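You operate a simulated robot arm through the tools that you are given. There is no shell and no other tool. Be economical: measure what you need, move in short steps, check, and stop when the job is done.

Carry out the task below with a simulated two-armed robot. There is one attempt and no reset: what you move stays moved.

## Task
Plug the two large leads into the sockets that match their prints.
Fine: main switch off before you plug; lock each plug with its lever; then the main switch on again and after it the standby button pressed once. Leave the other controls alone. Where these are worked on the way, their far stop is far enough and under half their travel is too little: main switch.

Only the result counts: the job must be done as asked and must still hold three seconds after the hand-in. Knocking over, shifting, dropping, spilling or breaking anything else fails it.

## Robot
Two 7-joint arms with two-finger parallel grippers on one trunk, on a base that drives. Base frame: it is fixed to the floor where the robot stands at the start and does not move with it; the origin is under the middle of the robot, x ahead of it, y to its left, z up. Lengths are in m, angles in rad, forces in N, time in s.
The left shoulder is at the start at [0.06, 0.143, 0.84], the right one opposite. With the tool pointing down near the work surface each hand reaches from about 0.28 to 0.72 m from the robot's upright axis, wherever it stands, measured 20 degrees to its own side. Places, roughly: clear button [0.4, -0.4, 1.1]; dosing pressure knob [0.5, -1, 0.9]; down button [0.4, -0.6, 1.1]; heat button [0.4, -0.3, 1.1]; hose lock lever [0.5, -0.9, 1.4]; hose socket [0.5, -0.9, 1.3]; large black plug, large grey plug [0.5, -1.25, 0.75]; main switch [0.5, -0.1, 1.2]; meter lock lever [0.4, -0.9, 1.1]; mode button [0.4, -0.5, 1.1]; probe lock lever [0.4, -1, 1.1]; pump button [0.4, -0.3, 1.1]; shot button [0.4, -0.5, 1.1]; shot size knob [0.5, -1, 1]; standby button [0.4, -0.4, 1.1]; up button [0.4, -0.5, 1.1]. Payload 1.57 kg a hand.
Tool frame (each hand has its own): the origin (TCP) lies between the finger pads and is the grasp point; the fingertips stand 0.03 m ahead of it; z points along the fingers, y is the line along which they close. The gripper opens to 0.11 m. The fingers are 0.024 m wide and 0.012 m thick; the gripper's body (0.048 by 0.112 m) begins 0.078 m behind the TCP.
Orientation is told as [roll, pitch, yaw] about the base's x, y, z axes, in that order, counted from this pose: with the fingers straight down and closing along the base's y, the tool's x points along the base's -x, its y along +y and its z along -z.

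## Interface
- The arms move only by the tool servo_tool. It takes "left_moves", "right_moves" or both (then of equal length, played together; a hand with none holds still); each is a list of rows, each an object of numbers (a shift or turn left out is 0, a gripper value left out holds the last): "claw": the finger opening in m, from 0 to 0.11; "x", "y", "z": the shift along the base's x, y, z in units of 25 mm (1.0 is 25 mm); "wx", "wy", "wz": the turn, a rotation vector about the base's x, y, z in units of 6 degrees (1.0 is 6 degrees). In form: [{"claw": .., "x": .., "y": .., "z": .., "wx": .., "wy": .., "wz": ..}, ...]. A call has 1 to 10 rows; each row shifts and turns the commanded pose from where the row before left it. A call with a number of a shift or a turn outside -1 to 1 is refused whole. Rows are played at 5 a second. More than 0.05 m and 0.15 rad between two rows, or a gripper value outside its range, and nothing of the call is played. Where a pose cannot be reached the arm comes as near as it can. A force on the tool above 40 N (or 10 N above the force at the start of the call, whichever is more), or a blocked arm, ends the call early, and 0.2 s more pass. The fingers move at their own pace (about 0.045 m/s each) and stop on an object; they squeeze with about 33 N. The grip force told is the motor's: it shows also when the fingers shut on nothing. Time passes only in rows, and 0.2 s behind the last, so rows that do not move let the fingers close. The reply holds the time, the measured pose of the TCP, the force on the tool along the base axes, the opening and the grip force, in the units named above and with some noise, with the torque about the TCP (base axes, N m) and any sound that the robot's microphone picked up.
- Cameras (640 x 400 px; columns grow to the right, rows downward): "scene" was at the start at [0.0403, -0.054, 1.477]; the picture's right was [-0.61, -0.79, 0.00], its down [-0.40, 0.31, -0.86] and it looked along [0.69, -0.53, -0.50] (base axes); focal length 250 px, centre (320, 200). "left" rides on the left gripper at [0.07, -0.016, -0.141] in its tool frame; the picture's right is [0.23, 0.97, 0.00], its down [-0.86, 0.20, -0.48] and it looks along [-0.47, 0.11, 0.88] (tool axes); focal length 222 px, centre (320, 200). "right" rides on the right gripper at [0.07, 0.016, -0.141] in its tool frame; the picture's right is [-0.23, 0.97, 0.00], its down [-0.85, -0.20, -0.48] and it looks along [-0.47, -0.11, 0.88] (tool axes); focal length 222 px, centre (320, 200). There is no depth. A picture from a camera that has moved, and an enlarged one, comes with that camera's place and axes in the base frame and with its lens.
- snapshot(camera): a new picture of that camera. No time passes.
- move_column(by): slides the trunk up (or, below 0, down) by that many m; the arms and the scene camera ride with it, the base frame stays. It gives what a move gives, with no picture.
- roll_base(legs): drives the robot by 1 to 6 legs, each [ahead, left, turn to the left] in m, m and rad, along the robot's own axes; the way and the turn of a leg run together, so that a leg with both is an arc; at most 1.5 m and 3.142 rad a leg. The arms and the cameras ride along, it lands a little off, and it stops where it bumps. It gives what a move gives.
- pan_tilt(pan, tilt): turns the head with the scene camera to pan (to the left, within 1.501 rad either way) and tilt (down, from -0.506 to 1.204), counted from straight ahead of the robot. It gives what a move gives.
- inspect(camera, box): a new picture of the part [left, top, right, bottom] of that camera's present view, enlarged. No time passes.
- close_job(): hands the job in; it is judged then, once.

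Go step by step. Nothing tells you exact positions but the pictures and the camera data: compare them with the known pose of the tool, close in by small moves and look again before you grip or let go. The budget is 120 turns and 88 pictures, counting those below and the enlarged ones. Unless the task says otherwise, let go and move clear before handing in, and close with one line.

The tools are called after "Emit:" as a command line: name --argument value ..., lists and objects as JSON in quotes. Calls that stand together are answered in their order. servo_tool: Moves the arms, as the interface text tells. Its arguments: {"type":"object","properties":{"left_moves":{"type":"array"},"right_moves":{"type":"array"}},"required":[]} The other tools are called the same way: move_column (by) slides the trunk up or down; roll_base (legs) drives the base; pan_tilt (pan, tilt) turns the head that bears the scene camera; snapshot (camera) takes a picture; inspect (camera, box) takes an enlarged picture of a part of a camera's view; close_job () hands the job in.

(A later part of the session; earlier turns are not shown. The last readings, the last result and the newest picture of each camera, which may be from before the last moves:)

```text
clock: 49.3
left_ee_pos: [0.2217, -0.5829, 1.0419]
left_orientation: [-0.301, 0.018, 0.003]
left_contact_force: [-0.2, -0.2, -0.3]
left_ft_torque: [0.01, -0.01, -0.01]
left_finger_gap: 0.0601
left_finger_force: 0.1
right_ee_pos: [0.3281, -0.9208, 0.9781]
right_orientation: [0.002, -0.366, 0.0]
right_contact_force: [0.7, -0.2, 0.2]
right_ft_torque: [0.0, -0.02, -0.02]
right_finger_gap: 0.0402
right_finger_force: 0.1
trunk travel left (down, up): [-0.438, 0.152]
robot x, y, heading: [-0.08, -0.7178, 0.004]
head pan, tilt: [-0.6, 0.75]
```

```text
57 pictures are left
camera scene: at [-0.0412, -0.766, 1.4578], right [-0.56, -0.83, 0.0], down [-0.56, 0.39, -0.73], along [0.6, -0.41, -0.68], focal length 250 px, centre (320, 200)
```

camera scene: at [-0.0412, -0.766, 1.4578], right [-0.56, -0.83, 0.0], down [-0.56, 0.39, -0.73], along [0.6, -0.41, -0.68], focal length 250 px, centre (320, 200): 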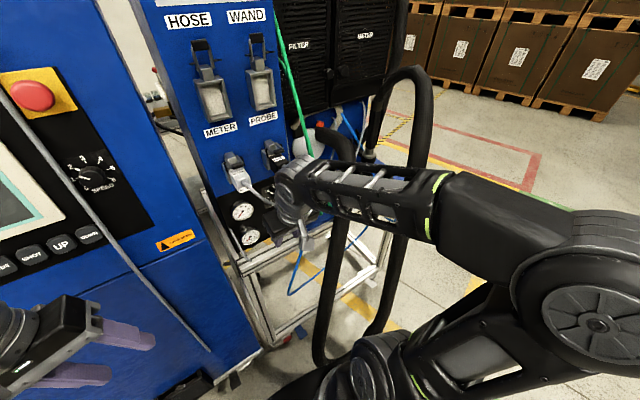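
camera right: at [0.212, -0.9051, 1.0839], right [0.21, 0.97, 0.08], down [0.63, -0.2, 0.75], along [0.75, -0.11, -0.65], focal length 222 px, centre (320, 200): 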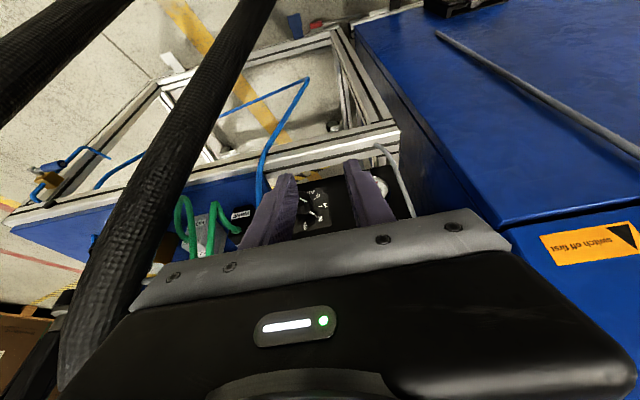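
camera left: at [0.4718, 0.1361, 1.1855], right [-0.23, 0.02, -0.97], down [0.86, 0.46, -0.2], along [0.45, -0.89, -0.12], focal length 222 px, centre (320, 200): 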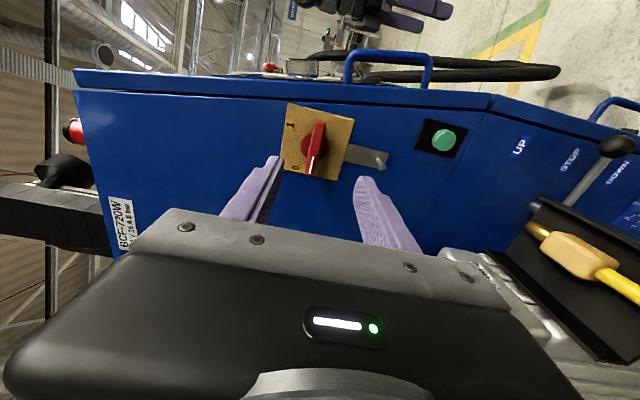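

The hose arches from a port at ≈[0.6,-1.22,1.06] and drops vertically at ≈[0.39,-1.14]. I need a top view of the plug corridor, so I'll raise the trunk and bring the right hand up, fingers down, above it.

Emit:
servo_tool --right_moves '[{"x": -1, "wy": 0.8}, {"x": -1, "wy": 0.8}, {"x": -0.5, "z": 1, "wy": 0.8}, {"z": 1, "wy": 0.6}, {"z": 1, "wy": 0.5}, {"z": 1}, {"z": 1, "claw": 0.11}, {}]'

Emit:
move_column --by 0.15

Emit:
servo_tool --right_moves '[{"z": 1, "y": -1}, {"z": 0.8, "y": -1}, {"x": 0.5, "y": -1}, {"x": 1, "y": -1}, {"x": 1, "y": -1}, {"x": 1, "y": -0.5}, {"x": 1}, {"x": 1}, {}]'

Emit:
snapshot --camera "right"

```text
clock: 51.1
left_ee_pos: [0.2203, -0.582, 1.0425]
left_orientation: [-0.298, 0.017, 0.004]
left_contact_force: [0.2, 0.6, 0.0]
left_ft_torque: [0.0, -0.01, 0.02]
left_finger_gap: 0.0602
left_finger_force: 0.0
right_ee_pos: [0.2755, -0.9206, 1.0346]
right_orientation: [0.002, -0.003, -0.001]
right_contact_force: [-0.6, -0.6, 1.2]
right_ft_torque: [-0.03, 0.0, -0.03]
right_finger_gap: 0.0922
right_finger_force: 0.1
right hand out of reach, approached as far as the arm can: row 5, 6, 7
trunk travel left (down, up): [-0.438, 0.152]
robot x, y, heading: [-0.0773, -0.7174, -0.003]
head pan, tilt: [-0.6, 0.75]
```

```text
clock: 52.8
left_ee_pos: [0.2214, -0.5816, 1.1919]
left_orientation: [-0.301, 0.019, 0.002]
left_contact_force: [0.8, -0.7, 0.8]
left_ft_torque: [0.0, 0.04, -0.04]
left_finger_gap: 0.0602
left_finger_force: 0.0
right_ee_pos: [0.2758, -0.9217, 1.1864]
right_orientation: [0.001, -0.001, 0.0]
right_contact_force: [0.6, -0.1, -0.3]
right_ft_torque: [0.01, 0.0, -0.01]
right_finger_gap: 0.1098
right_finger_force: 0.1
trunk travel left (down, up): [-0.588, 0.002]
robot x, y, heading: [-0.0774, -0.7192, -0.002]
head pan, tilt: [-0.6, 0.75]
```

```text
clock: 54.8
left_ee_pos: [0.2197, -0.583, 1.193]
left_orientation: [-0.301, 0.017, 0.003]
left_contact_force: [-0.9, -0.2, -0.9]
left_ft_torque: [0.01, 0.0, 0.01]
left_finger_gap: 0.0599
left_finger_force: 0.1
right_ee_pos: [0.4089, -1.0173, 1.1743]
right_orientation: [-0.001, -0.008, 0.0]
right_contact_force: [0.1, 0.1, 0.1]
right_ft_torque: [0.02, -0.01, -0.04]
right_finger_gap: 0.1098
right_finger_force: 0.1
right hand out of reach, approached as far as the arm can: row 1, 2, 7, 8
trunk travel left (down, up): [-0.588, 0.002]
robot x, y, heading: [-0.0783, -0.7246, -0.002]
head pan, tilt: [-0.6, 0.75]
```

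```text
56 pictures are left
camera right: at [0.3389, -1.0007, 1.3146], right [0.23, 0.97, 0.0], down [0.85, -0.2, 0.49], along [0.47, -0.11, -0.87], focal length 222 px, centre (320, 200)
```

right: 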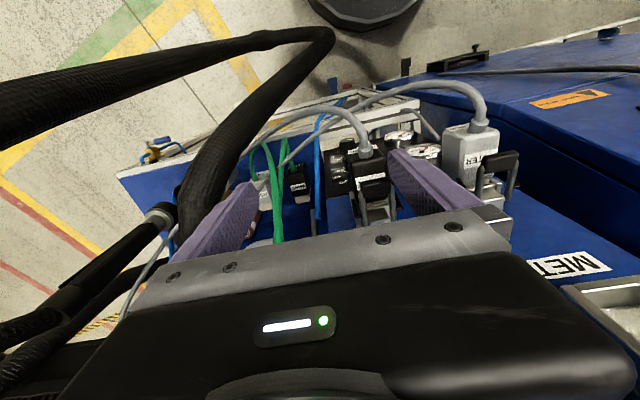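

Emit:
inspect --camera "right" --box '[220, 100, 380, 220]'

Emit:
inspect --camera "right" --box '[320, 70, 560, 240]'

```text
3.33 times, centred on (300, 160) of right
camera zoom: at [0.3389, -1.0007, 1.3146], right [0.23, 0.97, 0.0], down [0.85, -0.2, 0.49], along [0.47, -0.11, -0.87], focal length 740 px, centre (387, 333)
```

zoom: 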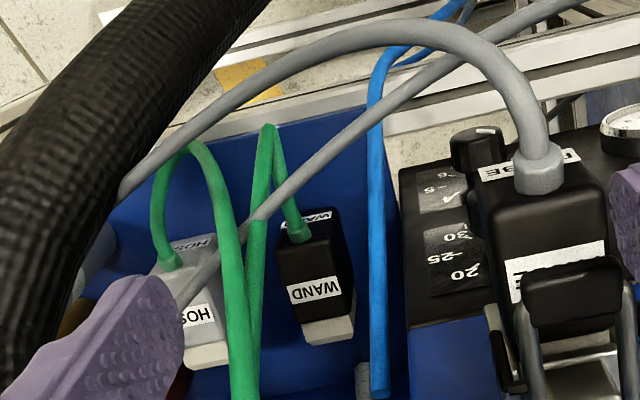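

```text
2.35 times, centred on (440, 155) of right
camera zoom: at [0.3389, -1.0007, 1.3146], right [0.23, 0.97, 0.0], down [0.85, -0.2, 0.49], along [0.47, -0.11, -0.87], focal length 523 px, centre (38, 306)
```

zoom: 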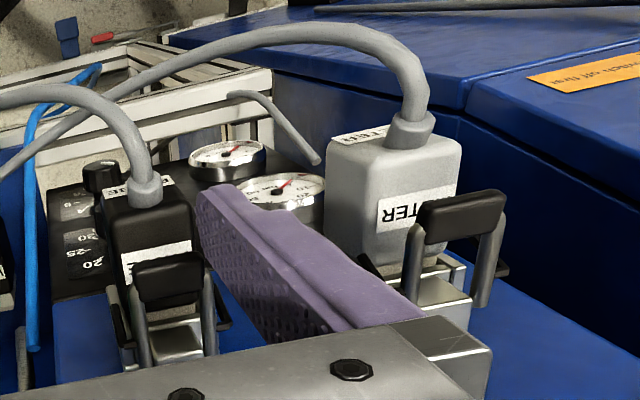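

Triangulated: WAND plug centre ≈[0.535,-1.095], top z≈0.872; HOSE plug ≈[0.535,-1.176], same height. Space is tight between the unit side (y≈-1.04) and the hose (y≈-1.19 there), so I'll reposition closer and come down nearly vertically.

Emit:
servo_tool --right_moves '[{"x": -1, "claw": 0.075}, {"x": -1, "y": -0.6}, {"x": -1, "y": -0.8}, {"x": -1, "y": -0.8}, {"y": -1}, {}]'

Emit:
roll_base --legs '[[0.1, 0, 0]]'

Emit:
move_column --by -0.05

Emit:
servo_tool --right_moves '[{"x": 0.8, "wy": -0.5}, {"x": 0.8, "wy": -0.5}, {"x": 0.8, "wy": -0.5}, {"x": 0.8, "wy": -0.5}, {}]'

Emit:
snapshot --camera "right"

```text
clock: 56.2
left_ee_pos: [0.2211, -0.5817, 1.1925]
left_orientation: [-0.301, 0.016, 0.002]
left_contact_force: [-0.2, -0.8, -0.9]
left_ft_torque: [-0.04, 0.0, 0.02]
left_finger_gap: 0.0601
left_finger_force: 0.1
right_ee_pos: [0.3103, -1.0934, 1.1753]
right_orientation: [-0.001, -0.002, 0.0]
right_contact_force: [-0.8, -0.6, 0.7]
right_ft_torque: [0.0, 0.0, -0.01]
right_finger_gap: 0.075
right_finger_force: 0.0
trunk travel left (down, up): [-0.588, 0.002]
robot x, y, heading: [-0.0805, -0.7201, 0.003]
head pan, tilt: [-0.6, 0.75]
```

```text
clock: 57.4
left_ee_pos: [0.3221, -0.5817, 1.1911]
left_orientation: [-0.299, 0.018, 0.003]
left_contact_force: [-0.2, -0.4, -0.2]
left_ft_torque: [-0.02, 0.03, -0.02]
left_finger_gap: 0.0598
left_finger_force: 0.0
right_ee_pos: [0.4118, -1.0951, 1.174]
right_orientation: [0.0, 0.001, 0.001]
right_contact_force: [0.0, 0.0, -0.3]
right_ft_torque: [0.03, 0.03, 0.03]
right_finger_gap: 0.0749
right_finger_force: 0.0
trunk travel left (down, up): [-0.588, 0.002]
robot x, y, heading: [0.0208, -0.7246, 0.008]
head pan, tilt: [-0.6, 0.75]
```

```text
clock: 58.3
left_ee_pos: [0.3194, -0.5826, 1.1424]
left_orientation: [-0.301, 0.017, 0.004]
left_contact_force: [-0.3, -0.4, -0.1]
left_ft_torque: [0.05, -0.03, 0.01]
left_finger_gap: 0.06
left_finger_force: 0.1
right_ee_pos: [0.41, -1.0943, 1.1248]
right_orientation: [-0.001, -0.002, 0.0]
right_contact_force: [0.3, -0.1, 0.5]
right_ft_torque: [-0.01, 0.01, -0.02]
right_finger_gap: 0.075
right_finger_force: 0.1
trunk travel left (down, up): [-0.538, 0.052]
robot x, y, heading: [0.021, -0.7181, 0.004]
head pan, tilt: [-0.6, 0.75]
```

```text
clock: 59.5
left_ee_pos: [0.3207, -0.5825, 1.1408]
left_orientation: [-0.3, 0.017, 0.001]
left_contact_force: [-0.6, 0.0, 0.4]
left_ft_torque: [-0.01, -0.03, -0.04]
left_finger_gap: 0.0602
left_finger_force: 0.1
right_ee_pos: [0.4922, -1.0914, 1.1252]
right_orientation: [-0.001, -0.212, -0.001]
right_contact_force: [1.1, -1.2, -0.5]
right_ft_torque: [0.01, 0.03, -0.01]
right_finger_gap: 0.075
right_finger_force: 0.0
trunk travel left (down, up): [-0.538, 0.052]
robot x, y, heading: [0.0176, -0.7213, -0.002]
head pan, tilt: [-0.6, 0.75]
```

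```text
53 pictures are left
camera right: at [0.3944, -1.0762, 1.2485], right [0.22, 0.97, 0.05], down [0.74, -0.2, 0.65], along [0.64, -0.11, -0.76], focal length 222 px, centre (320, 200)
```

right: 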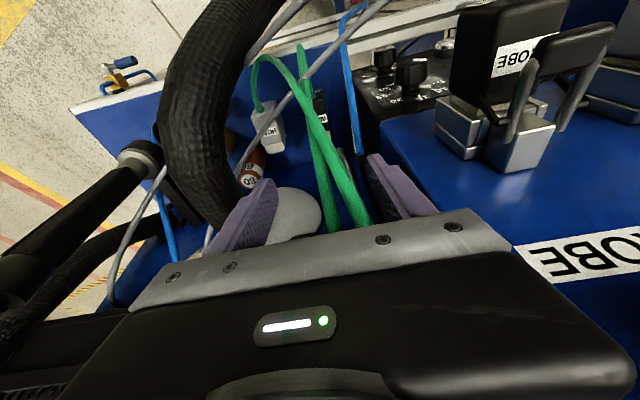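

Emit:
inspect --camera "right" --box '[210, 40, 430, 220]'

```text
2.22 times, centred on (320, 130) of right
camera zoom: at [0.3944, -1.0762, 1.2485], right [0.22, 0.97, 0.05], down [0.74, -0.2, 0.65], along [0.64, -0.11, -0.76], focal length 494 px, centre (320, 356)
```

zoom: 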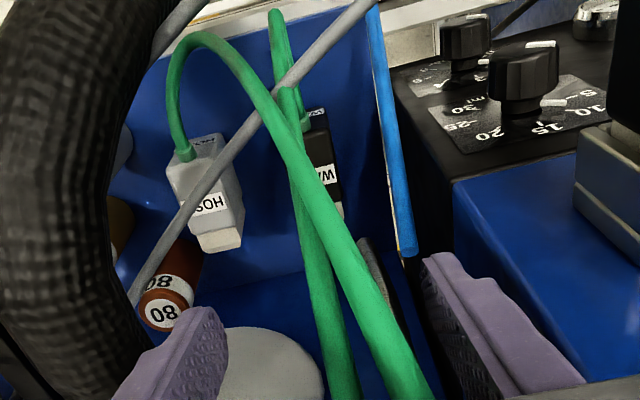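

Grey is free of the hose from this angle too. Descending over the WAND plug in steps.

Emit:
servo_tool --right_moves '[{"z": -1, "claw": 0.072, "x": 0.2}, {"z": -1, "x": 0.2, "y": -0.1}, {"z": -1, "x": 0.2, "y": -0.1}, {"z": -1, "x": 0.2}, {"z": -1, "x": 0.2}, {"z": -1, "x": 0.2}, {"z": -1, "x": 0.1}, {}]'

Emit:
snapshot --camera "right"

```text
clock: 61.3
left_ee_pos: [0.3202, -0.5829, 1.1428]
left_orientation: [-0.299, 0.019, 0.005]
left_contact_force: [0.9, -1.4, 0.2]
left_ft_torque: [0.0, 0.03, 0.05]
left_finger_gap: 0.0597
left_finger_force: 0.1
right_ee_pos: [0.5246, -1.0993, 0.9502]
right_orientation: [0.001, -0.21, -0.001]
right_contact_force: [0.0, 0.2, -0.3]
right_ft_torque: [0.01, 0.02, -0.02]
right_finger_gap: 0.0722
right_finger_force: 0.1
trunk travel left (down, up): [-0.538, 0.052]
robot x, y, heading: [0.0219, -0.7221, -0.002]
head pan, tilt: [-0.6, 0.75]
```

```text
51 pictures are left
camera right: at [0.4265, -1.084, 1.0735], right [0.22, 0.97, 0.05], down [0.74, -0.2, 0.65], along [0.64, -0.11, -0.76], focal length 222 px, centre (320, 200)
```

right: 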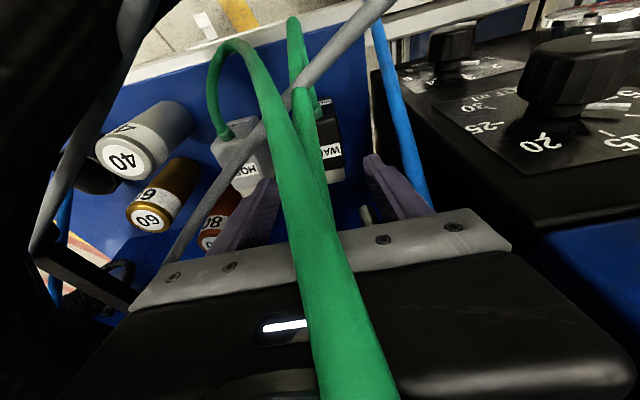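

Aligned; fingers straddle the WAND plug. Continue down to grasp height.

Emit:
servo_tool --right_moves '[{"z": -1, "x": 0.1}, {"z": -1, "x": 0.1}, {"z": -1}, {"z": -1}, {}]'

Emit:
snapshot --camera "right"

```text
clock: 62.5
left_ee_pos: [0.3213, -0.5817, 1.1437]
left_orientation: [-0.301, 0.017, 0.003]
left_contact_force: [1.2, 0.2, 0.8]
left_ft_torque: [-0.01, 0.01, 0.01]
left_finger_gap: 0.0599
left_finger_force: 0.1
right_ee_pos: [0.5273, -1.102, 0.8501]
right_orientation: [-0.001, -0.21, 0.0]
right_contact_force: [-0.4, 0.1, 0.5]
right_ft_torque: [0.01, 0.0, -0.02]
right_finger_gap: 0.072
right_finger_force: 0.0
trunk travel left (down, up): [-0.538, 0.052]
robot x, y, heading: [0.0226, -0.7185, -0.002]
head pan, tilt: [-0.6, 0.75]
```

```text
50 pictures are left
camera right: at [0.4307, -1.085, 0.9731], right [0.22, 0.97, 0.05], down [0.74, -0.2, 0.65], along [0.64, -0.11, -0.76], focal length 222 px, centre (320, 200)
```

right: 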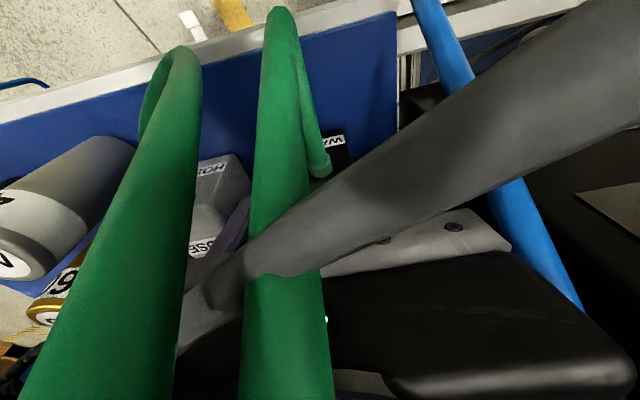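

No contact so far. Centre slightly and close on the plug.

Emit:
servo_tool --right_moves '[{"y": 0.3, "x": 0.1}, {"claw": 0.0}, {}, {}, {}]'

```text
clock: 63.7
left_ee_pos: [0.321, -0.5821, 1.1422]
left_orientation: [-0.3, 0.018, 0.004]
left_contact_force: [-0.7, -0.7, 0.1]
left_ft_torque: [-0.01, -0.04, 0.01]
left_finger_gap: 0.06
left_finger_force: 0.0
right_ee_pos: [0.5305, -1.0929, 0.8503]
right_orientation: [0.001, -0.21, 0.002]
right_contact_force: [-0.4, -0.3, -0.3]
right_ft_torque: [-0.03, -0.04, 0.0]
right_finger_gap: 0.0398
right_finger_force: 32.1
trunk travel left (down, up): [-0.538, 0.052]
robot x, y, heading: [0.0213, -0.7193, -0.004]
head pan, tilt: [-0.6, 0.75]
```

Gripped (0.040 m wide). Lift straight up along the same path and look.

Emit:
servo_tool --right_moves '[{"z": 0.6}, {"z": 1}, {"z": 1}, {"z": 1}, {"z": 1}, {"z": 1}, {"z": 1, "x": -0.2}, {"z": 1, "x": -0.3}, {"z": 1, "x": -0.4}, {"z": 1, "x": -0.4}]'

Emit:
servo_tool --right_moves '[{"x": -1}, {"x": -1}, {"x": -1, "z": 0.5}, {"x": -1, "z": 0.5, "y": 0.5}, {"x": -0.5, "y": 1, "z": 0.5}, {"y": 1, "z": 0.5}, {"y": 1}, {}]'

Emit:
pan_tilt --pan -0.45 --tilt 0.45

Emit:
snapshot --camera "scene"

Emit:
snapshot --camera "right"

```text
clock: 65.9
left_ee_pos: [0.3197, -0.5822, 1.1426]
left_orientation: [-0.301, 0.016, 0.002]
left_contact_force: [-0.3, -0.5, -0.3]
left_ft_torque: [-0.02, -0.04, -0.01]
left_finger_gap: 0.06
left_finger_force: 0.1
right_ee_pos: [0.4975, -1.0914, 1.0887]
right_orientation: [-0.001, -0.209, 0.002]
right_contact_force: [0.0, -0.1, -0.8]
right_ft_torque: [-0.01, 0.03, -0.01]
right_finger_gap: 0.0397
right_finger_force: 32.8
trunk travel left (down, up): [-0.538, 0.052]
robot x, y, heading: [0.0205, -0.7143, 0.001]
head pan, tilt: [-0.6, 0.75]
```

```text
clock: 67.7
left_ee_pos: [0.3201, -0.584, 1.1419]
left_orientation: [-0.3, 0.018, 0.003]
left_contact_force: [0.2, 0.4, -0.4]
left_ft_torque: [0.03, 0.01, -0.03]
left_finger_gap: 0.0599
left_finger_force: 0.1
right_ee_pos: [0.3867, -1.0056, 1.1395]
right_orientation: [0.0, -0.209, -0.002]
right_contact_force: [-1.4, -7.0, -1.0]
right_ft_torque: [-0.29, 0.06, -0.22]
right_finger_gap: 0.0394
right_finger_force: 32.9
trunk travel left (down, up): [-0.538, 0.052]
robot x, y, heading: [0.0241, -0.721, -0.001]
head pan, tilt: [-0.6, 0.75]
```

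```text
clock: 68.5
left_ee_pos: [0.3211, -0.5822, 1.143]
left_orientation: [-0.299, 0.017, 0.005]
left_contact_force: [0.0, -0.1, -0.1]
left_ft_torque: [-0.01, -0.02, 0.03]
left_finger_gap: 0.0599
left_finger_force: 0.1
right_ee_pos: [0.3888, -1.0055, 1.1405]
right_orientation: [0.001, -0.21, -0.001]
right_contact_force: [-1.5, -3.0, -1.8]
right_ft_torque: [-0.11, 0.07, -0.07]
right_finger_gap: 0.0396
right_finger_force: 33.6
trunk travel left (down, up): [-0.538, 0.052]
robot x, y, heading: [0.0182, -0.7198, 0.003]
head pan, tilt: [-0.45, 0.45]
```

```text
49 pictures are left
camera scene: at [0.0725, -0.7597, 1.5841], right [-0.44, -0.9, 0.0], down [-0.39, 0.19, -0.9], along [0.81, -0.39, -0.44], focal length 250 px, centre (320, 200)
```

scene: 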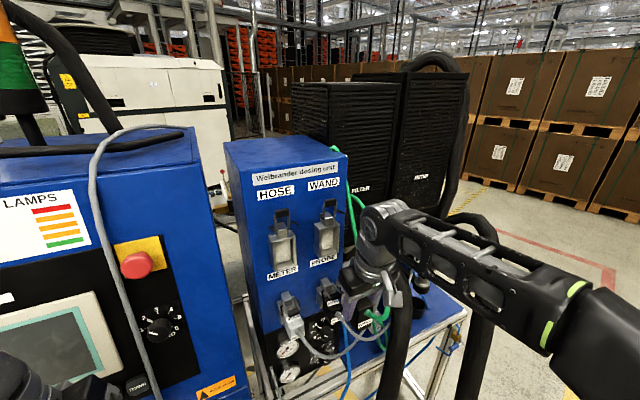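

```text
48 pictures are left
camera right: at [0.2901, -0.9894, 1.2627], right [0.22, 0.97, 0.05], down [0.74, -0.2, 0.65], along [0.64, -0.11, -0.76], focal length 222 px, centre (320, 200)
```

right: 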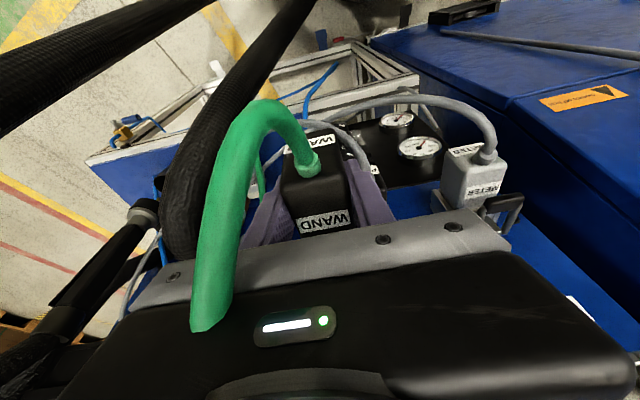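

I feel a light side touch with the PROBE plug; back off right first, then back and up.

Emit:
servo_tool --right_moves '[{"y": -1}, {"x": -1, "z": 0.3}, {"x": -1, "z": 0.5}, {"x": -1, "z": 1}, {"x": -0.5, "z": 1}, {"z": 1}, {"z": 1, "y": 0.5}, {"y": 0.6}, {}]'

Emit:
inspect --camera "scene" --box '[230, 150, 430, 300]'

```text
clock: 70.5
left_ee_pos: [0.3213, -0.5828, 1.1426]
left_orientation: [-0.3, 0.019, 0.004]
left_contact_force: [0.1, 0.4, 0.3]
left_ft_torque: [-0.01, 0.02, 0.0]
left_finger_gap: 0.06
left_finger_force: 0.1
right_ee_pos: [0.3172, -1.0136, 1.1821]
right_orientation: [-0.001, -0.211, 0.0]
right_contact_force: [0.5, -0.3, -1.2]
right_ft_torque: [0.01, 0.07, 0.0]
right_finger_gap: 0.0396
right_finger_force: 33.6
right hand out of reach, approached as far as the arm can: row 4, 5, 6, 7
trunk travel left (down, up): [-0.538, 0.052]
robot x, y, heading: [0.0216, -0.7212, -0.005]
head pan, tilt: [-0.45, 0.45]
```

```text
2.67 times, centred on (330, 225) of scene
camera zoom: at [0.0728, -0.7598, 1.5841], right [-0.44, -0.9, 0.0], down [-0.39, 0.19, -0.9], along [0.81, -0.39, -0.44], focal length 667 px, centre (293, 133)
```

zoom: 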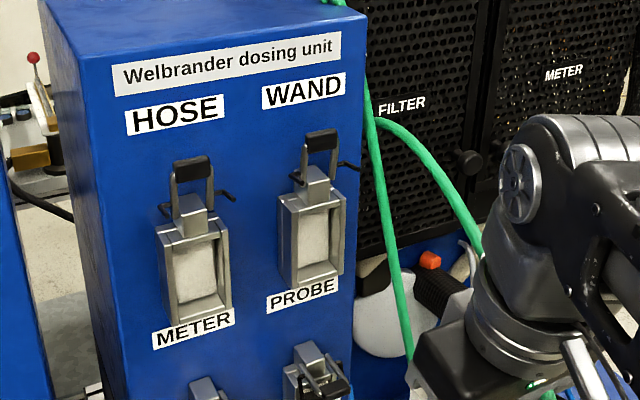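

WAND opening ≈[0.444,-0.961,1.286], HOSE ≈[0.458,-0.868,1.28]. The fingers-down pose limits height, so I'll raise the trunk fully and test how high the hand gets.

Emit:
move_column --by 0.05

Emit:
roll_base --legs '[[-0.12, 0, 0]]'

Emit:
servo_tool --right_moves '[{"x": 1}, {"x": 1}, {"x": 1, "z": 0.5}, {"z": 1}, {"z": 1}, {"z": 1}, {"z": 1}, {}]'

```text
clock: 71.4
left_ee_pos: [0.3208, -0.5824, 1.1923]
left_orientation: [-0.3, 0.019, 0.003]
left_contact_force: [0.0, -0.9, 0.2]
left_ft_torque: [0.01, 0.01, 0.0]
left_finger_gap: 0.0601
left_finger_force: 0.1
right_ee_pos: [0.3171, -1.013, 1.2324]
right_orientation: [-0.002, -0.211, 0.001]
right_contact_force: [0.3, 0.3, -1.8]
right_ft_torque: [-0.01, 0.02, -0.04]
right_finger_gap: 0.0395
right_finger_force: 32.5
trunk travel left (down, up): [-0.588, 0.002]
robot x, y, heading: [0.0219, -0.721, -0.002]
head pan, tilt: [-0.45, 0.45]
```

```text
clock: 72.7
left_ee_pos: [0.2023, -0.5842, 1.1921]
left_orientation: [-0.3, 0.017, 0.002]
left_contact_force: [0.0, 0.5, 0.2]
left_ft_torque: [-0.02, -0.04, 0.0]
left_finger_gap: 0.0601
left_finger_force: 0.1
right_ee_pos: [0.1972, -1.0119, 1.2321]
right_orientation: [-0.001, -0.213, -0.003]
right_contact_force: [-1.2, 0.0, -0.5]
right_ft_torque: [-0.02, -0.04, 0.0]
right_finger_gap: 0.0396
right_finger_force: 32.9
trunk travel left (down, up): [-0.588, 0.002]
robot x, y, heading: [-0.098, -0.7214, -0.004]
head pan, tilt: [-0.45, 0.45]
```

```text
clock: 74.5
left_ee_pos: [0.2038, -0.5829, 1.1924]
left_orientation: [-0.301, 0.016, 0.002]
left_contact_force: [-0.4, 0.3, -0.5]
left_ft_torque: [-0.01, 0.01, 0.01]
left_finger_gap: 0.0601
left_finger_force: 0.0
right_ee_pos: [0.2843, -1.0125, 1.2583]
right_orientation: [-0.001, -0.213, -0.001]
right_contact_force: [-0.1, 0.2, -2.2]
right_ft_torque: [-0.03, 0.01, -0.01]
right_finger_gap: 0.0393
right_finger_force: 32.8
right hand out of reach, approached as far as the arm can: row 4, 5, 6, 7
trunk travel left (down, up): [-0.588, 0.002]
robot x, y, heading: [-0.0997, -0.7175, -0.003]
head pan, tilt: [-0.45, 0.45]
```

Emit:
servo_tool --right_moves '[{"x": 1}, {"x": 1, "z": 0.5}, {"x": 1, "z": 0.5}, {"z": 1}, {"z": 1}, {}]'

Emit:
inspect --camera "scene" --box '[240, 120, 440, 270]'

```text
clock: 75.8
left_ee_pos: [0.2043, -0.5828, 1.1913]
left_orientation: [-0.299, 0.018, 0.002]
left_contact_force: [-0.7, 0.6, 0.5]
left_ft_torque: [-0.03, 0.0, -0.02]
left_finger_gap: 0.06
left_finger_force: 0.1
right_ee_pos: [0.3661, -1.0136, 1.2635]
right_orientation: [-0.002, -0.213, -0.002]
right_contact_force: [-0.1, -0.5, -2.1]
right_ft_torque: [0.01, -0.01, 0.02]
right_finger_gap: 0.0398
right_finger_force: 32.5
right hand out of reach, approached as far as the arm can: row 2, 3, 4, 5
trunk travel left (down, up): [-0.588, 0.002]
robot x, y, heading: [-0.0941, -0.7206, -0.002]
head pan, tilt: [-0.45, 0.45]
```

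```text
2.67 times, centred on (340, 195) of scene
camera zoom: at [-0.0443, -0.7594, 1.6342], right [-0.44, -0.9, 0.0], down [-0.39, 0.19, -0.9], along [0.81, -0.39, -0.44], focal length 667 px, centre (267, 213)
```

zoom: 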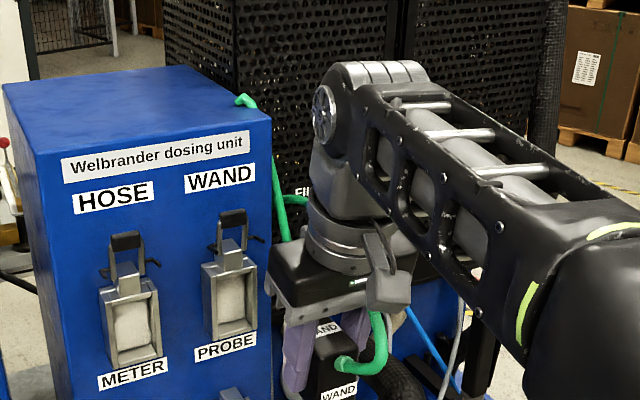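

The fingers-down grip tops out at z≈1.264, but ~1.29 is needed. I'll hand the plug over: the left hand, pointing +x and closing vertically, will grip it top/bottom from the front and do the insertion. First orient the left hand.

Emit:
servo_tool --left_moves '[{"wx": 1, "y": 0.5}, {"wx": 1, "y": 0.5}, {"wx": 0.85}, {"wy": -1}, {"wy": -1}, {"wy": -1}, {"wy": -1}, {"wy": -1}, {"wy": -1, "claw": 0.085}, {"wy": -1}]'

Emit:
servo_tool --left_moves '[{"wy": -1}, {"wy": -1}, {"wy": -1}, {"wy": -1}, {"wy": -1}, {"wy": -1}, {"wy": -1}, {"wy": -1}, {}]'

Emit:
servo_tool --left_moves '[{"wx": 1}, {"wx": 1}, {"wx": 1}, {"wx": 1}, {"wx": 1}, {"wx": 1}, {"wx": 1}, {"wx": 1}, {"wx": 1}, {"wx": 1}]'

Emit:
servo_tool --left_moves '[{"wx": 1}, {"wx": 1}, {"wx": 1}, {"wx": 1}, {"wx": 1}, {}]'

Emit:
snapshot --camera "left"

```text
clock: 78.0
left_ee_pos: [0.2184, -0.5685, 1.1896]
left_orientation: [-0.009, -0.715, 0.009]
left_contact_force: [0.4, 0.6, -0.2]
left_ft_torque: [0.02, -0.01, -0.03]
left_finger_gap: 0.0848
left_finger_force: 0.1
left hand out of reach, approached as far as the arm can: row 1, 10
right_ee_pos: [0.3652, -1.0144, 1.2626]
right_orientation: [-0.001, -0.213, -0.001]
right_contact_force: [0.0, 0.4, -1.7]
right_ft_torque: [0.0, 0.0, 0.0]
right_finger_gap: 0.0397
right_finger_force: 33.6
trunk travel left (down, up): [-0.588, 0.002]
robot x, y, heading: [-0.0976, -0.7205, 0.001]
head pan, tilt: [-0.45, 0.45]
```

```text
clock: 80.0
left_ee_pos: [0.2671, -0.6212, 1.3619]
left_orientation: [-0.42, -1.551, 0.421]
left_contact_force: [-0.4, -0.5, 0.0]
left_ft_torque: [0.0, -0.04, -0.01]
left_finger_gap: 0.0848
left_finger_force: 0.1
left hand out of reach, approached as far as the arm can: row 1, 2, 3, 4, 5, 6, 7, 8
right_ee_pos: [0.3657, -1.014, 1.2631]
right_orientation: [-0.002, -0.213, -0.001]
right_contact_force: [0.6, 0.6, -2.3]
right_ft_torque: [-0.02, 0.02, 0.0]
right_finger_gap: 0.0395
right_finger_force: 33.1
trunk travel left (down, up): [-0.588, 0.002]
robot x, y, heading: [-0.0969, -0.7171, -0.005]
head pan, tilt: [-0.45, 0.45]
```

```text
clock: 82.2
left_ee_pos: [0.2669, -0.622, 1.3631]
left_orientation: [1.558, -0.529, -1.549]
left_contact_force: [0.4, 0.4, 0.5]
left_ft_torque: [-0.01, 0.0, 0.0]
left_finger_gap: 0.0851
left_finger_force: 0.2
right_ee_pos: [0.3665, -1.014, 1.2629]
right_orientation: [-0.001, -0.213, -0.003]
right_contact_force: [0.1, 1.0, -1.2]
right_ft_torque: [0.03, 0.01, 0.03]
right_finger_gap: 0.0396
right_finger_force: 33.0
trunk travel left (down, up): [-0.588, 0.002]
robot x, y, heading: [-0.0955, -0.7217, -0.002]
head pan, tilt: [-0.45, 0.45]
```

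```text
clock: 83.7
left_ee_pos: [0.2681, -0.6231, 1.3626]
left_orientation: [1.569, -0.004, -1.554]
left_contact_force: [-0.4, -0.6, 0.3]
left_ft_torque: [0.0, 0.0, -0.02]
left_finger_gap: 0.085
left_finger_force: 0.2
right_ee_pos: [0.3667, -1.0138, 1.2612]
right_orientation: [-0.002, -0.215, -0.002]
right_contact_force: [0.6, 0.4, -2.0]
right_ft_torque: [0.0, 0.03, 0.0]
right_finger_gap: 0.0397
right_finger_force: 33.0
trunk travel left (down, up): [-0.588, 0.002]
robot x, y, heading: [-0.0989, -0.723, 0.002]
head pan, tilt: [-0.45, 0.45]
```

```text
45 pictures are left
camera left: at [0.126, -0.556, 1.3468], right [0.0, 0.23, 0.97], down [-0.46, -0.86, 0.21], along [0.89, -0.45, 0.11], focal length 222 px, centre (320, 200)
```

left: 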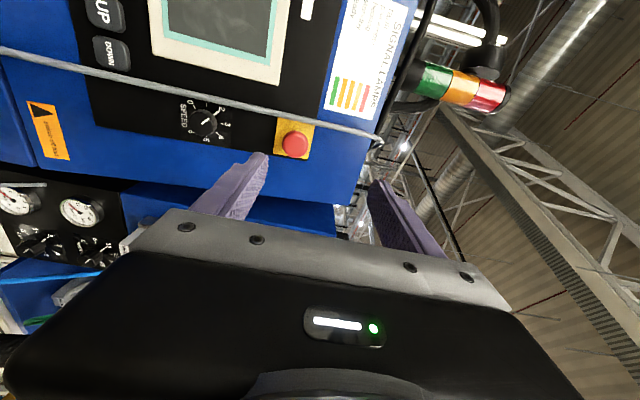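

Left hand is oriented properly. Move the right hand to a meeting point, then bring the left in low and behind it.

Emit:
servo_tool --right_moves '[{"x": -0.5, "z": -0.5}, {"x": -0.5, "z": -0.5, "y": 0.5}, {"y": 0.8, "z": -0.5}, {"y": 0.8}, {"y": 0.8}, {"y": 0.5}, {}]' --left_moves '[{"x": -0.9, "z": -1}, {"x": -0.9, "z": -1}, {"x": -0.9, "z": -1}, {"x": -0.3, "z": -1}, {"z": -1}, {"z": -0.9}, {}]'

Emit:
servo_tool --left_moves '[{"y": -1}, {"y": -1}, {"y": -1}, {"y": -1}, {"y": -1}, {"y": -1}, {"y": -1}, {"y": -1}, {"y": -1}, {}]'

Emit:
snapshot --camera "left"

Emit:
snapshot --camera "scene"

```text
clock: 85.2
left_ee_pos: [0.1982, -0.6778, 1.3307]
left_orientation: [1.549, -0.102, -1.553]
left_contact_force: [0.4, 1.0, 0.3]
left_ft_torque: [-0.02, -0.04, 0.0]
left_finger_gap: 0.0849
left_finger_force: 0.1
left hand out of reach, approached as far as the arm can: row 1, 2, 3, 4, 5, 6
right_ee_pos: [0.341, -0.9282, 1.2233]
right_orientation: [0.0, -0.211, -0.002]
right_contact_force: [0.1, 0.1, -1.1]
right_ft_torque: [0.0, 0.02, 0.01]
right_finger_gap: 0.0394
right_finger_force: 33.0
trunk travel left (down, up): [-0.588, 0.002]
robot x, y, heading: [-0.0931, -0.7218, 0.001]
head pan, tilt: [-0.45, 0.45]
```

```text
clock: 85.7
left_ee_pos: [0.2043, -0.6852, 1.3459]
left_orientation: [1.544, -0.16, -1.521]
left_contact_force: [-0.1, -0.4, -0.7]
left_ft_torque: [0.01, -0.02, 0.0]
left_finger_gap: 0.0849
left_finger_force: 0.0
right_ee_pos: [0.34, -0.9294, 1.2219]
right_orientation: [0.001, -0.211, 0.0]
right_contact_force: [1.3, -1.1, -2.0]
right_ft_torque: [0.0, 0.0, 0.0]
right_finger_gap: 0.0396
right_finger_force: 32.8
trunk travel left (down, up): [-0.588, 0.002]
robot x, y, heading: [-0.0961, -0.7213, -0.004]
head pan, tilt: [-0.45, 0.45]
stopped in row 2 (left hand): the arm was blocked; the commanded pose is now the measured one
```

```text
44 pictures are left
camera left: at [0.0615, -0.6258, 1.3216], right [0.01, 0.38, 0.92], down [-0.43, -0.83, 0.35], along [0.9, -0.4, 0.16], focal length 222 px, centre (320, 200)
```

left: 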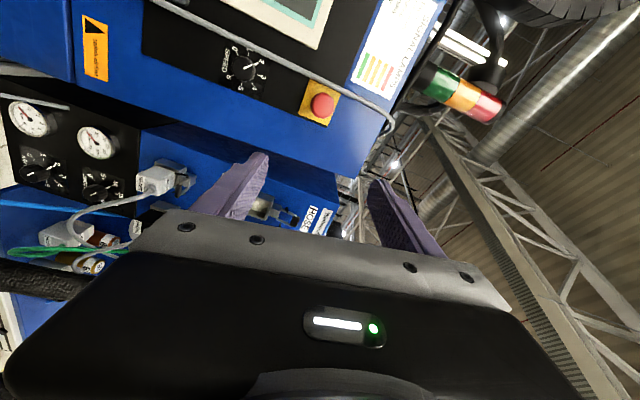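

```text
43 pictures are left
camera scene: at [-0.0438, -0.7604, 1.6333], right [-0.44, -0.9, 0.0], down [-0.39, 0.19, -0.9], along [0.81, -0.39, -0.44], focal length 250 px, centre (320, 200)
```

scene: 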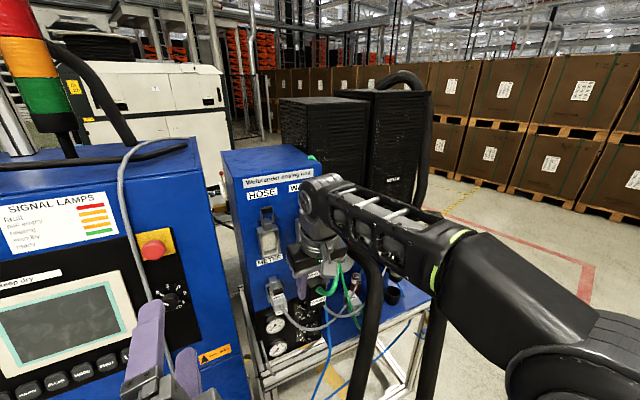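

The left arm jams when too close to the body, so I'll back the robot 0.15 m and hand over farther out in open space.

Emit:
roll_base --legs '[[-0.16, 0, 0]]'

Emit:
servo_tool --left_moves '[{"x": 1, "y": 0.5, "wx": 0.8}, {"x": 1, "y": 0.5, "wx": 0.8}, {"x": 1}, {"x": 0.6, "z": -0.5}, {"z": -1}, {"z": -1}, {"z": -1}, {"z": -1}, {"z": -0.5}, {}]' --right_moves '[{"x": 0.8}, {"x": 0.8}, {"x": 0.4}, {}, {}, {}, {}, {}, {}, {}]'

```text
clock: 87.1
left_ee_pos: [0.0405, -0.6838, 1.346]
left_orientation: [1.544, -0.158, -1.518]
left_contact_force: [0.1, 0.3, 1.1]
left_ft_torque: [0.0, -0.04, 0.01]
left_finger_gap: 0.085
left_finger_force: 0.0
right_ee_pos: [0.1757, -0.9284, 1.2237]
right_orientation: [-0.001, -0.212, -0.001]
right_contact_force: [0.3, -0.2, -1.8]
right_ft_torque: [0.02, -0.07, -0.01]
right_finger_gap: 0.0396
right_finger_force: 32.9
trunk travel left (down, up): [-0.588, 0.002]
robot x, y, heading: [-0.2608, -0.72, -0.004]
head pan, tilt: [-0.45, 0.45]
```

```text
clock: 88.3
left_ee_pos: [0.1105, -0.7124, 1.3244]
left_orientation: [1.53, -0.047, -1.709]
left_contact_force: [-0.3, -0.2, 0.7]
left_ft_torque: [0.0, 0.01, -0.01]
left_finger_gap: 0.0851
left_finger_force: 0.0
left hand out of reach, approached as far as the arm can: row 5
right_ee_pos: [0.2299, -0.9271, 1.2226]
right_orientation: [0.001, -0.209, 0.0]
right_contact_force: [0.1, -0.1, -2.1]
right_ft_torque: [0.02, 0.0, 0.03]
right_finger_gap: 0.0397
right_finger_force: 32.9
trunk travel left (down, up): [-0.588, 0.002]
robot x, y, heading: [-0.2553, -0.72, -0.004]
head pan, tilt: [-0.45, 0.45]
stopped in row 5 (left hand): the arm was blocked; the commanded pose is now the measured one
```

Emit:
servo_tool --left_moves '[{"x": 1, "y": 1}, {"x": 1, "y": 1}, {"x": 1, "y": 1}, {"x": 1, "wz": 0.7}, {"wz": 0.7, "wx": 0.4}, {}]'

Emit:
servo_tool --left_moves '[{"z": -1}, {"z": -1}, {"z": -1}, {"z": -1}, {"z": -0.5}, {}]'

```text
clock: 88.9
left_ee_pos: [0.1107, -0.7289, 1.3491]
left_orientation: [1.589, -0.031, -1.893]
left_contact_force: [0.3, 0.9, -0.4]
left_ft_torque: [-0.04, 0.01, 0.01]
left_finger_gap: 0.085
left_finger_force: 0.1
left hand out of reach, approached as far as the arm can: row 2
right_ee_pos: [0.2278, -0.9265, 1.2219]
right_orientation: [-0.001, -0.208, 0.0]
right_contact_force: [0.1, -0.3, -1.0]
right_ft_torque: [0.01, 0.03, 0.0]
right_finger_gap: 0.0396
right_finger_force: 32.6
trunk travel left (down, up): [-0.588, 0.002]
robot x, y, heading: [-0.2609, -0.7194, -0.002]
head pan, tilt: [-0.45, 0.45]
stopped in row 3 (left hand): the arm was blocked; the commanded pose is now the measured one
```

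```text
clock: 89.7
left_ee_pos: [0.0879, -0.8062, 1.3149]
left_orientation: [1.545, -0.139, -2.095]
left_contact_force: [-0.2, -0.8, -0.3]
left_ft_torque: [0.03, 0.0, -0.03]
left_finger_gap: 0.0849
left_finger_force: 0.2
left hand out of reach, approached as far as the arm can: row 1, 2, 3
right_ee_pos: [0.2283, -0.9277, 1.2219]
right_orientation: [-0.001, -0.21, 0.0]
right_contact_force: [0.4, -0.1, -1.4]
right_ft_torque: [-0.03, 0.02, 0.01]
right_finger_gap: 0.0397
right_finger_force: 32.9
trunk travel left (down, up): [-0.588, 0.002]
robot x, y, heading: [-0.2601, -0.7211, 0.002]
head pan, tilt: [-0.45, 0.45]
stopped in row 3 (left hand): the arm was blocked; the commanded pose is now the measured one
```

Forward-pointing needs the hand farther out (wrist too folded here). I'll ease the left hand back out to the left first.

Emit:
servo_tool --left_moves '[{"y": 1, "wz": 1, "z": 0.3}, {"y": 1, "wz": 1, "z": 0.3}, {"y": 1, "wz": 1, "z": 0.3}, {"y": 1, "wz": 1, "z": 0.3}, {"y": 1, "wz": 1, "z": 0.3}, {"y": 1, "x": 1}, {"y": 1, "x": 1}, {}]'

```text
clock: 91.5
left_ee_pos: [0.1304, -0.641, 1.3547]
left_orientation: [1.554, -0.136, -1.605]
left_contact_force: [-0.3, 0.1, 0.2]
left_ft_torque: [0.01, 0.01, 0.03]
left_finger_gap: 0.085
left_finger_force: 0.0
right_ee_pos: [0.2282, -0.9262, 1.2226]
right_orientation: [0.001, -0.211, 0.001]
right_contact_force: [-0.2, -0.5, -1.9]
right_ft_torque: [0.01, 0.04, -0.01]
right_finger_gap: 0.0398
right_finger_force: 33.3
trunk travel left (down, up): [-0.588, 0.002]
robot x, y, heading: [-0.2567, -0.7188, 0.001]
head pan, tilt: [-0.45, 0.45]
```

Emit:
servo_tool --left_moves '[{"x": 1, "wx": 0.65}, {"x": 1, "wx": 0.65}, {"x": 1}, {"x": 1}, {"x": 1, "z": -0.5}, {"z": -1}, {"z": -1}, {"z": -1}, {"z": -1}, {}]' --right_moves '[{"z": -0.8}, {"z": -0.8}, {"z": -0.8, "x": 0.5}, {"z": -0.8, "x": 0.8}, {"z": -0.8, "x": 0.8}, {"z": -0.8, "x": 0.8}, {}, {}, {}, {}]'

```text
clock: 92.0
left_ee_pos: [0.1246, -0.701, 1.3748]
left_orientation: [1.613, -0.043, -1.781]
left_contact_force: [-0.1, -0.1, -0.5]
left_ft_torque: [0.04, 0.03, -0.04]
left_finger_gap: 0.0852
left_finger_force: 0.0
right_ee_pos: [0.2291, -0.928, 1.1968]
right_orientation: [-0.001, -0.211, -0.002]
right_contact_force: [0.0, 0.6, -1.7]
right_ft_torque: [-0.01, 0.01, 0.01]
right_finger_gap: 0.0395
right_finger_force: 33.2
trunk travel left (down, up): [-0.588, 0.002]
robot x, y, heading: [-0.2575, -0.7219, -0.002]
head pan, tilt: [-0.45, 0.45]
stopped in row 2 (left hand): the arm was blocked; the commanded pose is now the measured one
```

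The +90° roll sits at a wrist limit. I'll roll the left hand the other way (−90°) instead.

Emit:
servo_tool --left_moves '[{"y": 1, "wx": -1, "wz": 0.7}, {"y": 1, "wx": -1, "wz": 0.7}, {"y": 1, "wx": -1, "wz": 0.6}, {"wx": -1}, {"wx": -1}, {"wx": -1}, {"wx": -1}, {"wx": -1}, {"wx": -1}, {"wx": -1}]'

Emit:
servo_tool --left_moves '[{"wx": -1}, {"wx": -1}, {"wx": -1}, {"wx": -1}, {"wx": -1, "x": 1}, {"wx": -1, "x": 1}, {"wx": -1, "x": 1}, {"wx": -1, "x": 1}, {"wx": -1, "x": 1}, {"wx": -1}]'

```text
clock: 93.5
left_ee_pos: [0.1328, -0.6452, 1.3488]
left_orientation: [1.524, -0.781, -1.597]
left_contact_force: [0.2, -0.3, 0.0]
left_ft_torque: [0.01, -0.04, -0.03]
left_finger_gap: 0.0849
left_finger_force: 0.1
right_ee_pos: [0.2298, -0.9283, 1.1943]
right_orientation: [-0.001, -0.209, 0.0]
right_contact_force: [0.1, 0.0, -2.1]
right_ft_torque: [0.01, 0.0, -0.01]
right_finger_gap: 0.0395
right_finger_force: 32.7
trunk travel left (down, up): [-0.588, 0.002]
robot x, y, heading: [-0.2581, -0.7193, -0.002]
head pan, tilt: [-0.45, 0.45]
stopped in row 7 (left hand): the arm was blocked; the commanded pose is now the measured one
```

```text
clock: 95.7
left_ee_pos: [0.2552, -0.6457, 1.3533]
left_orientation: [-1.713, -1.317, 1.655]
left_contact_force: [0.1, -0.2, 0.1]
left_ft_torque: [0.01, 0.02, -0.04]
left_finger_gap: 0.0851
left_finger_force: 0.1
right_ee_pos: [0.2285, -0.9275, 1.1969]
right_orientation: [-0.001, -0.21, 0.001]
right_contact_force: [-0.5, 1.0, -2.2]
right_ft_torque: [0.0, 0.04, -0.03]
right_finger_gap: 0.0396
right_finger_force: 33.1
trunk travel left (down, up): [-0.588, 0.002]
robot x, y, heading: [-0.2595, -0.721, 0.003]
head pan, tilt: [-0.45, 0.45]
```

Emit:
servo_tool --left_moves '[{"wx": -1, "z": -1}, {"wx": -1, "z": -1}, {"wx": -1, "z": -1}, {"wx": -1, "z": -1}, {"wx": -1, "z": -1}, {"wx": -1, "z": -1}, {"wx": -1, "z": -1}, {"wx": -1, "z": -1}, {"wx": -1, "z": -1}, {"wx": -1, "z": -1}]'

Emit:
servo_tool --left_moves '[{"wx": -1}, {"wx": -1}, {"wx": -0.6}, {}, {}, {}, {}]' --right_moves '[{"x": 0.8}, {"x": 0.8, "z": -0.7}, {"x": 0.8, "z": -0.7}, {"x": 0.8, "z": -0.7}, {"z": -0.7}, {"z": -0.7}, {}]'

```text
clock: 97.9
left_ee_pos: [0.2664, -0.6528, 1.1051]
left_orientation: [-1.638, -0.271, 1.591]
left_contact_force: [-0.1, 0.3, 0.7]
left_ft_torque: [-0.01, -0.03, -0.03]
left_finger_gap: 0.0851
left_finger_force: 0.1
left hand out of reach, approached as far as the arm can: row 6, 8
right_ee_pos: [0.23, -0.9288, 1.1975]
right_orientation: [0.001, -0.208, -0.001]
right_contact_force: [0.5, -0.7, -0.7]
right_ft_torque: [0.02, 0.0, 0.0]
right_finger_gap: 0.0395
right_finger_force: 32.7
trunk travel left (down, up): [-0.588, 0.002]
robot x, y, heading: [-0.2591, -0.7175, -0.002]
head pan, tilt: [-0.45, 0.45]
```

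```text
clock: 99.5
left_ee_pos: [0.2661, -0.6505, 1.1059]
left_orientation: [-1.632, 0.002, 1.591]
left_contact_force: [0.3, 0.6, 0.6]
left_ft_torque: [0.0, 0.01, -0.01]
left_finger_gap: 0.0846
left_finger_force: 0.0
right_ee_pos: [0.3104, -0.9273, 1.1092]
right_orientation: [0.0, -0.211, 0.0]
right_contact_force: [0.8, -0.1, -1.7]
right_ft_torque: [-0.05, 0.0, -0.03]
right_finger_gap: 0.0395
right_finger_force: 33.0
trunk travel left (down, up): [-0.588, 0.002]
robot x, y, heading: [-0.2567, -0.7185, 0.003]
head pan, tilt: [-0.45, 0.45]
```

Left hand is now good (forward, closing vertically). Line it up behind the plug: x≈0.235, y≈-0.927, z≈1.104.

Emit:
servo_tool --left_moves '[{"x": -0.6, "wy": 0.58, "wz": -0.2}, {"x": -0.6, "y": -1}, {"y": -1}, {"y": -1}, {"y": -1}, {"y": -1}, {"y": -1}, {"y": -1}, {"y": -1}, {}]'

Emit:
snapshot --camera "left"

```text
clock: 101.5
left_ee_pos: [0.2801, -0.7957, 1.0836]
left_orientation: [-1.52, 0.014, 1.698]
left_contact_force: [-0.3, -0.8, 0.8]
left_ft_torque: [-0.01, 0.0, -0.02]
left_finger_gap: 0.085
left_finger_force: 0.1
left hand out of reach, approached as far as the arm can: row 1
right_ee_pos: [0.3104, -0.9269, 1.11]
right_orientation: [0.0, -0.21, 0.001]
right_contact_force: [0.4, 0.1, -1.6]
right_ft_torque: [-0.01, 0.01, 0.01]
right_finger_gap: 0.0396
right_finger_force: 32.7
trunk travel left (down, up): [-0.588, 0.002]
robot x, y, heading: [-0.2589, -0.7206, -0.0]
head pan, tilt: [-0.45, 0.45]
stopped in row 10 (left hand): the arm was blocked; the commanded pose is now the measured one
```

```text
42 pictures are left
camera left: at [0.1513, -0.8815, 1.1074], right [-0.02, -0.25, -0.97], down [-0.59, 0.78, -0.19], along [0.81, 0.57, -0.16], focal length 222 px, centre (320, 200)
```

left: 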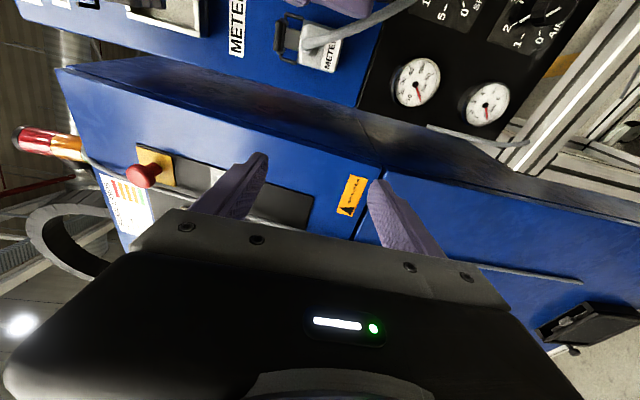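

The arms interfere when parallel. Better: turn the plug 90° about z so its front faces +y; the left hand then takes it while pointing -y (a pose known to be easy), and afterwards turns to +x. First swing the left hand out.

Emit:
servo_tool --left_moves '[{"y": 1, "wz": -0.8}, {"y": 1, "wz": -1}, {"y": 1, "wz": -1}, {"y": 1, "wz": -1}, {"y": 1, "wz": -1, "x": 0.4}, {"y": 1, "wz": -1, "x": 0.4}, {"y": 0.5, "wz": -1}, {"wz": -1}, {"wz": -1}, {"wz": -1}]' --right_moves '[{}, {}, {}, {"wz": -1}, {"wz": -1}, {"wz": -1}, {"wz": -1}, {"wz": -1}, {"wz": -1}, {"wz": -1}]'

Emit:
servo_tool --left_moves '[{"wz": -1}, {"wz": -1}, {"wz": -1}, {"wz": -1}, {"wz": -1}, {"wz": -1}, {}, {}, {}]' --right_moves '[{"wz": -1}, {"wz": -1}, {"wz": -1}, {"wz": -1}, {"wz": -1}, {"wz": -1}, {"wz": -1}, {"wz": -1}, {}]'

Emit:
snapshot --camera "left"

```text
clock: 103.7
left_ee_pos: [0.2877, -0.6618, 1.1328]
left_orientation: [-1.513, 0.016, 0.669]
left_contact_force: [-0.8, 0.2, 0.2]
left_ft_torque: [-0.02, 0.02, 0.0]
left_finger_gap: 0.0852
left_finger_force: 0.1
left hand out of reach, approached as far as the arm can: row 8, 9, 10
right_ee_pos: [0.3106, -0.9272, 1.1107]
right_orientation: [-0.002, -0.211, -0.734]
right_contact_force: [0.0, 0.6, -1.8]
right_ft_torque: [-0.02, -0.01, 0.02]
right_finger_gap: 0.0395
right_finger_force: 32.7
trunk travel left (down, up): [-0.588, 0.002]
robot x, y, heading: [-0.2607, -0.7223, -0.001]
head pan, tilt: [-0.45, 0.45]
```

```text
clock: 105.7
left_ee_pos: [0.1842, -0.747, 1.2364]
left_orientation: [-1.509, 0.015, 0.051]
left_contact_force: [-0.8, -1.0, -0.6]
left_ft_torque: [0.02, -0.01, 0.0]
left_finger_gap: 0.085
left_finger_force: 0.1
left hand out of reach, approached as far as the arm can: row 1, 2, 3, 4, 5, 6
right_ee_pos: [0.3111, -0.9271, 1.1099]
right_orientation: [-0.003, -0.211, -1.573]
right_contact_force: [-0.1, -0.9, -1.9]
right_ft_torque: [0.0, 0.01, 0.0]
right_finger_gap: 0.0398
right_finger_force: 32.9
trunk travel left (down, up): [-0.588, 0.002]
robot x, y, heading: [-0.2578, -0.7202, 0.0]
head pan, tilt: [-0.45, 0.45]
```

```text
41 pictures are left
camera left: at [0.1086, -0.6111, 1.2614], right [-0.24, 0.05, -0.97], down [0.83, 0.53, -0.18], along [0.51, -0.84, -0.17], focal length 222 px, centre (320, 200)
```

left: 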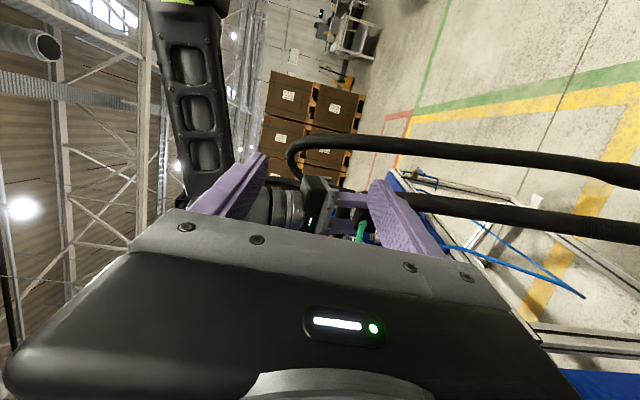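

Right yawed to −90° with the plug front facing +y. Bring the left in line at [0.311,-0.79,1.105] and check.

Emit:
servo_tool --left_moves '[{"z": -1, "x": 0.6, "wx": -0.6, "wz": -0.4}, {"z": -1, "x": 0.6}, {"z": -1, "x": 0.6}, {"z": -1, "x": 0.8}, {"z": -1, "x": 0.8}, {"x": 0.8, "z": -0.25}, {"x": 0.8}, {}]'

Emit:
snapshot --camera "left"

```text
clock: 107.5
left_ee_pos: [0.1832, -0.8398, 1.214]
left_orientation: [-1.577, 0.015, 0.005]
left_contact_force: [0.4, -0.1, -0.7]
left_ft_torque: [-0.03, 0.0, 0.02]
left_finger_gap: 0.0854
left_finger_force: 0.1
left hand out of reach, approached as far as the arm can: row 1, 2, 3, 4, 5, 6, 7
right_ee_pos: [0.3094, -0.9264, 1.1095]
right_orientation: [-0.001, -0.212, -1.571]
right_contact_force: [-0.3, 0.5, -1.6]
right_ft_torque: [0.02, -0.03, 0.05]
right_finger_gap: 0.0395
right_finger_force: 32.7
trunk travel left (down, up): [-0.588, 0.002]
robot x, y, heading: [-0.2571, -0.7212, 0.002]
head pan, tilt: [-0.45, 0.45]
```

```text
40 pictures are left
camera left: at [0.1143, -0.6987, 1.2307], right [-0.24, -0.01, -0.97], down [0.85, 0.48, -0.22], along [0.47, -0.88, -0.11], focal length 222 px, centre (320, 200)
```

left: 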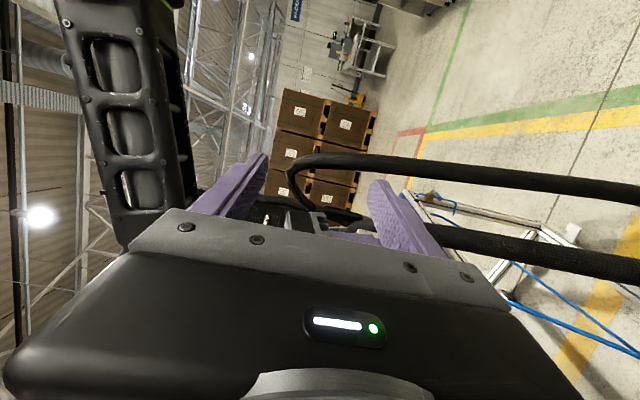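

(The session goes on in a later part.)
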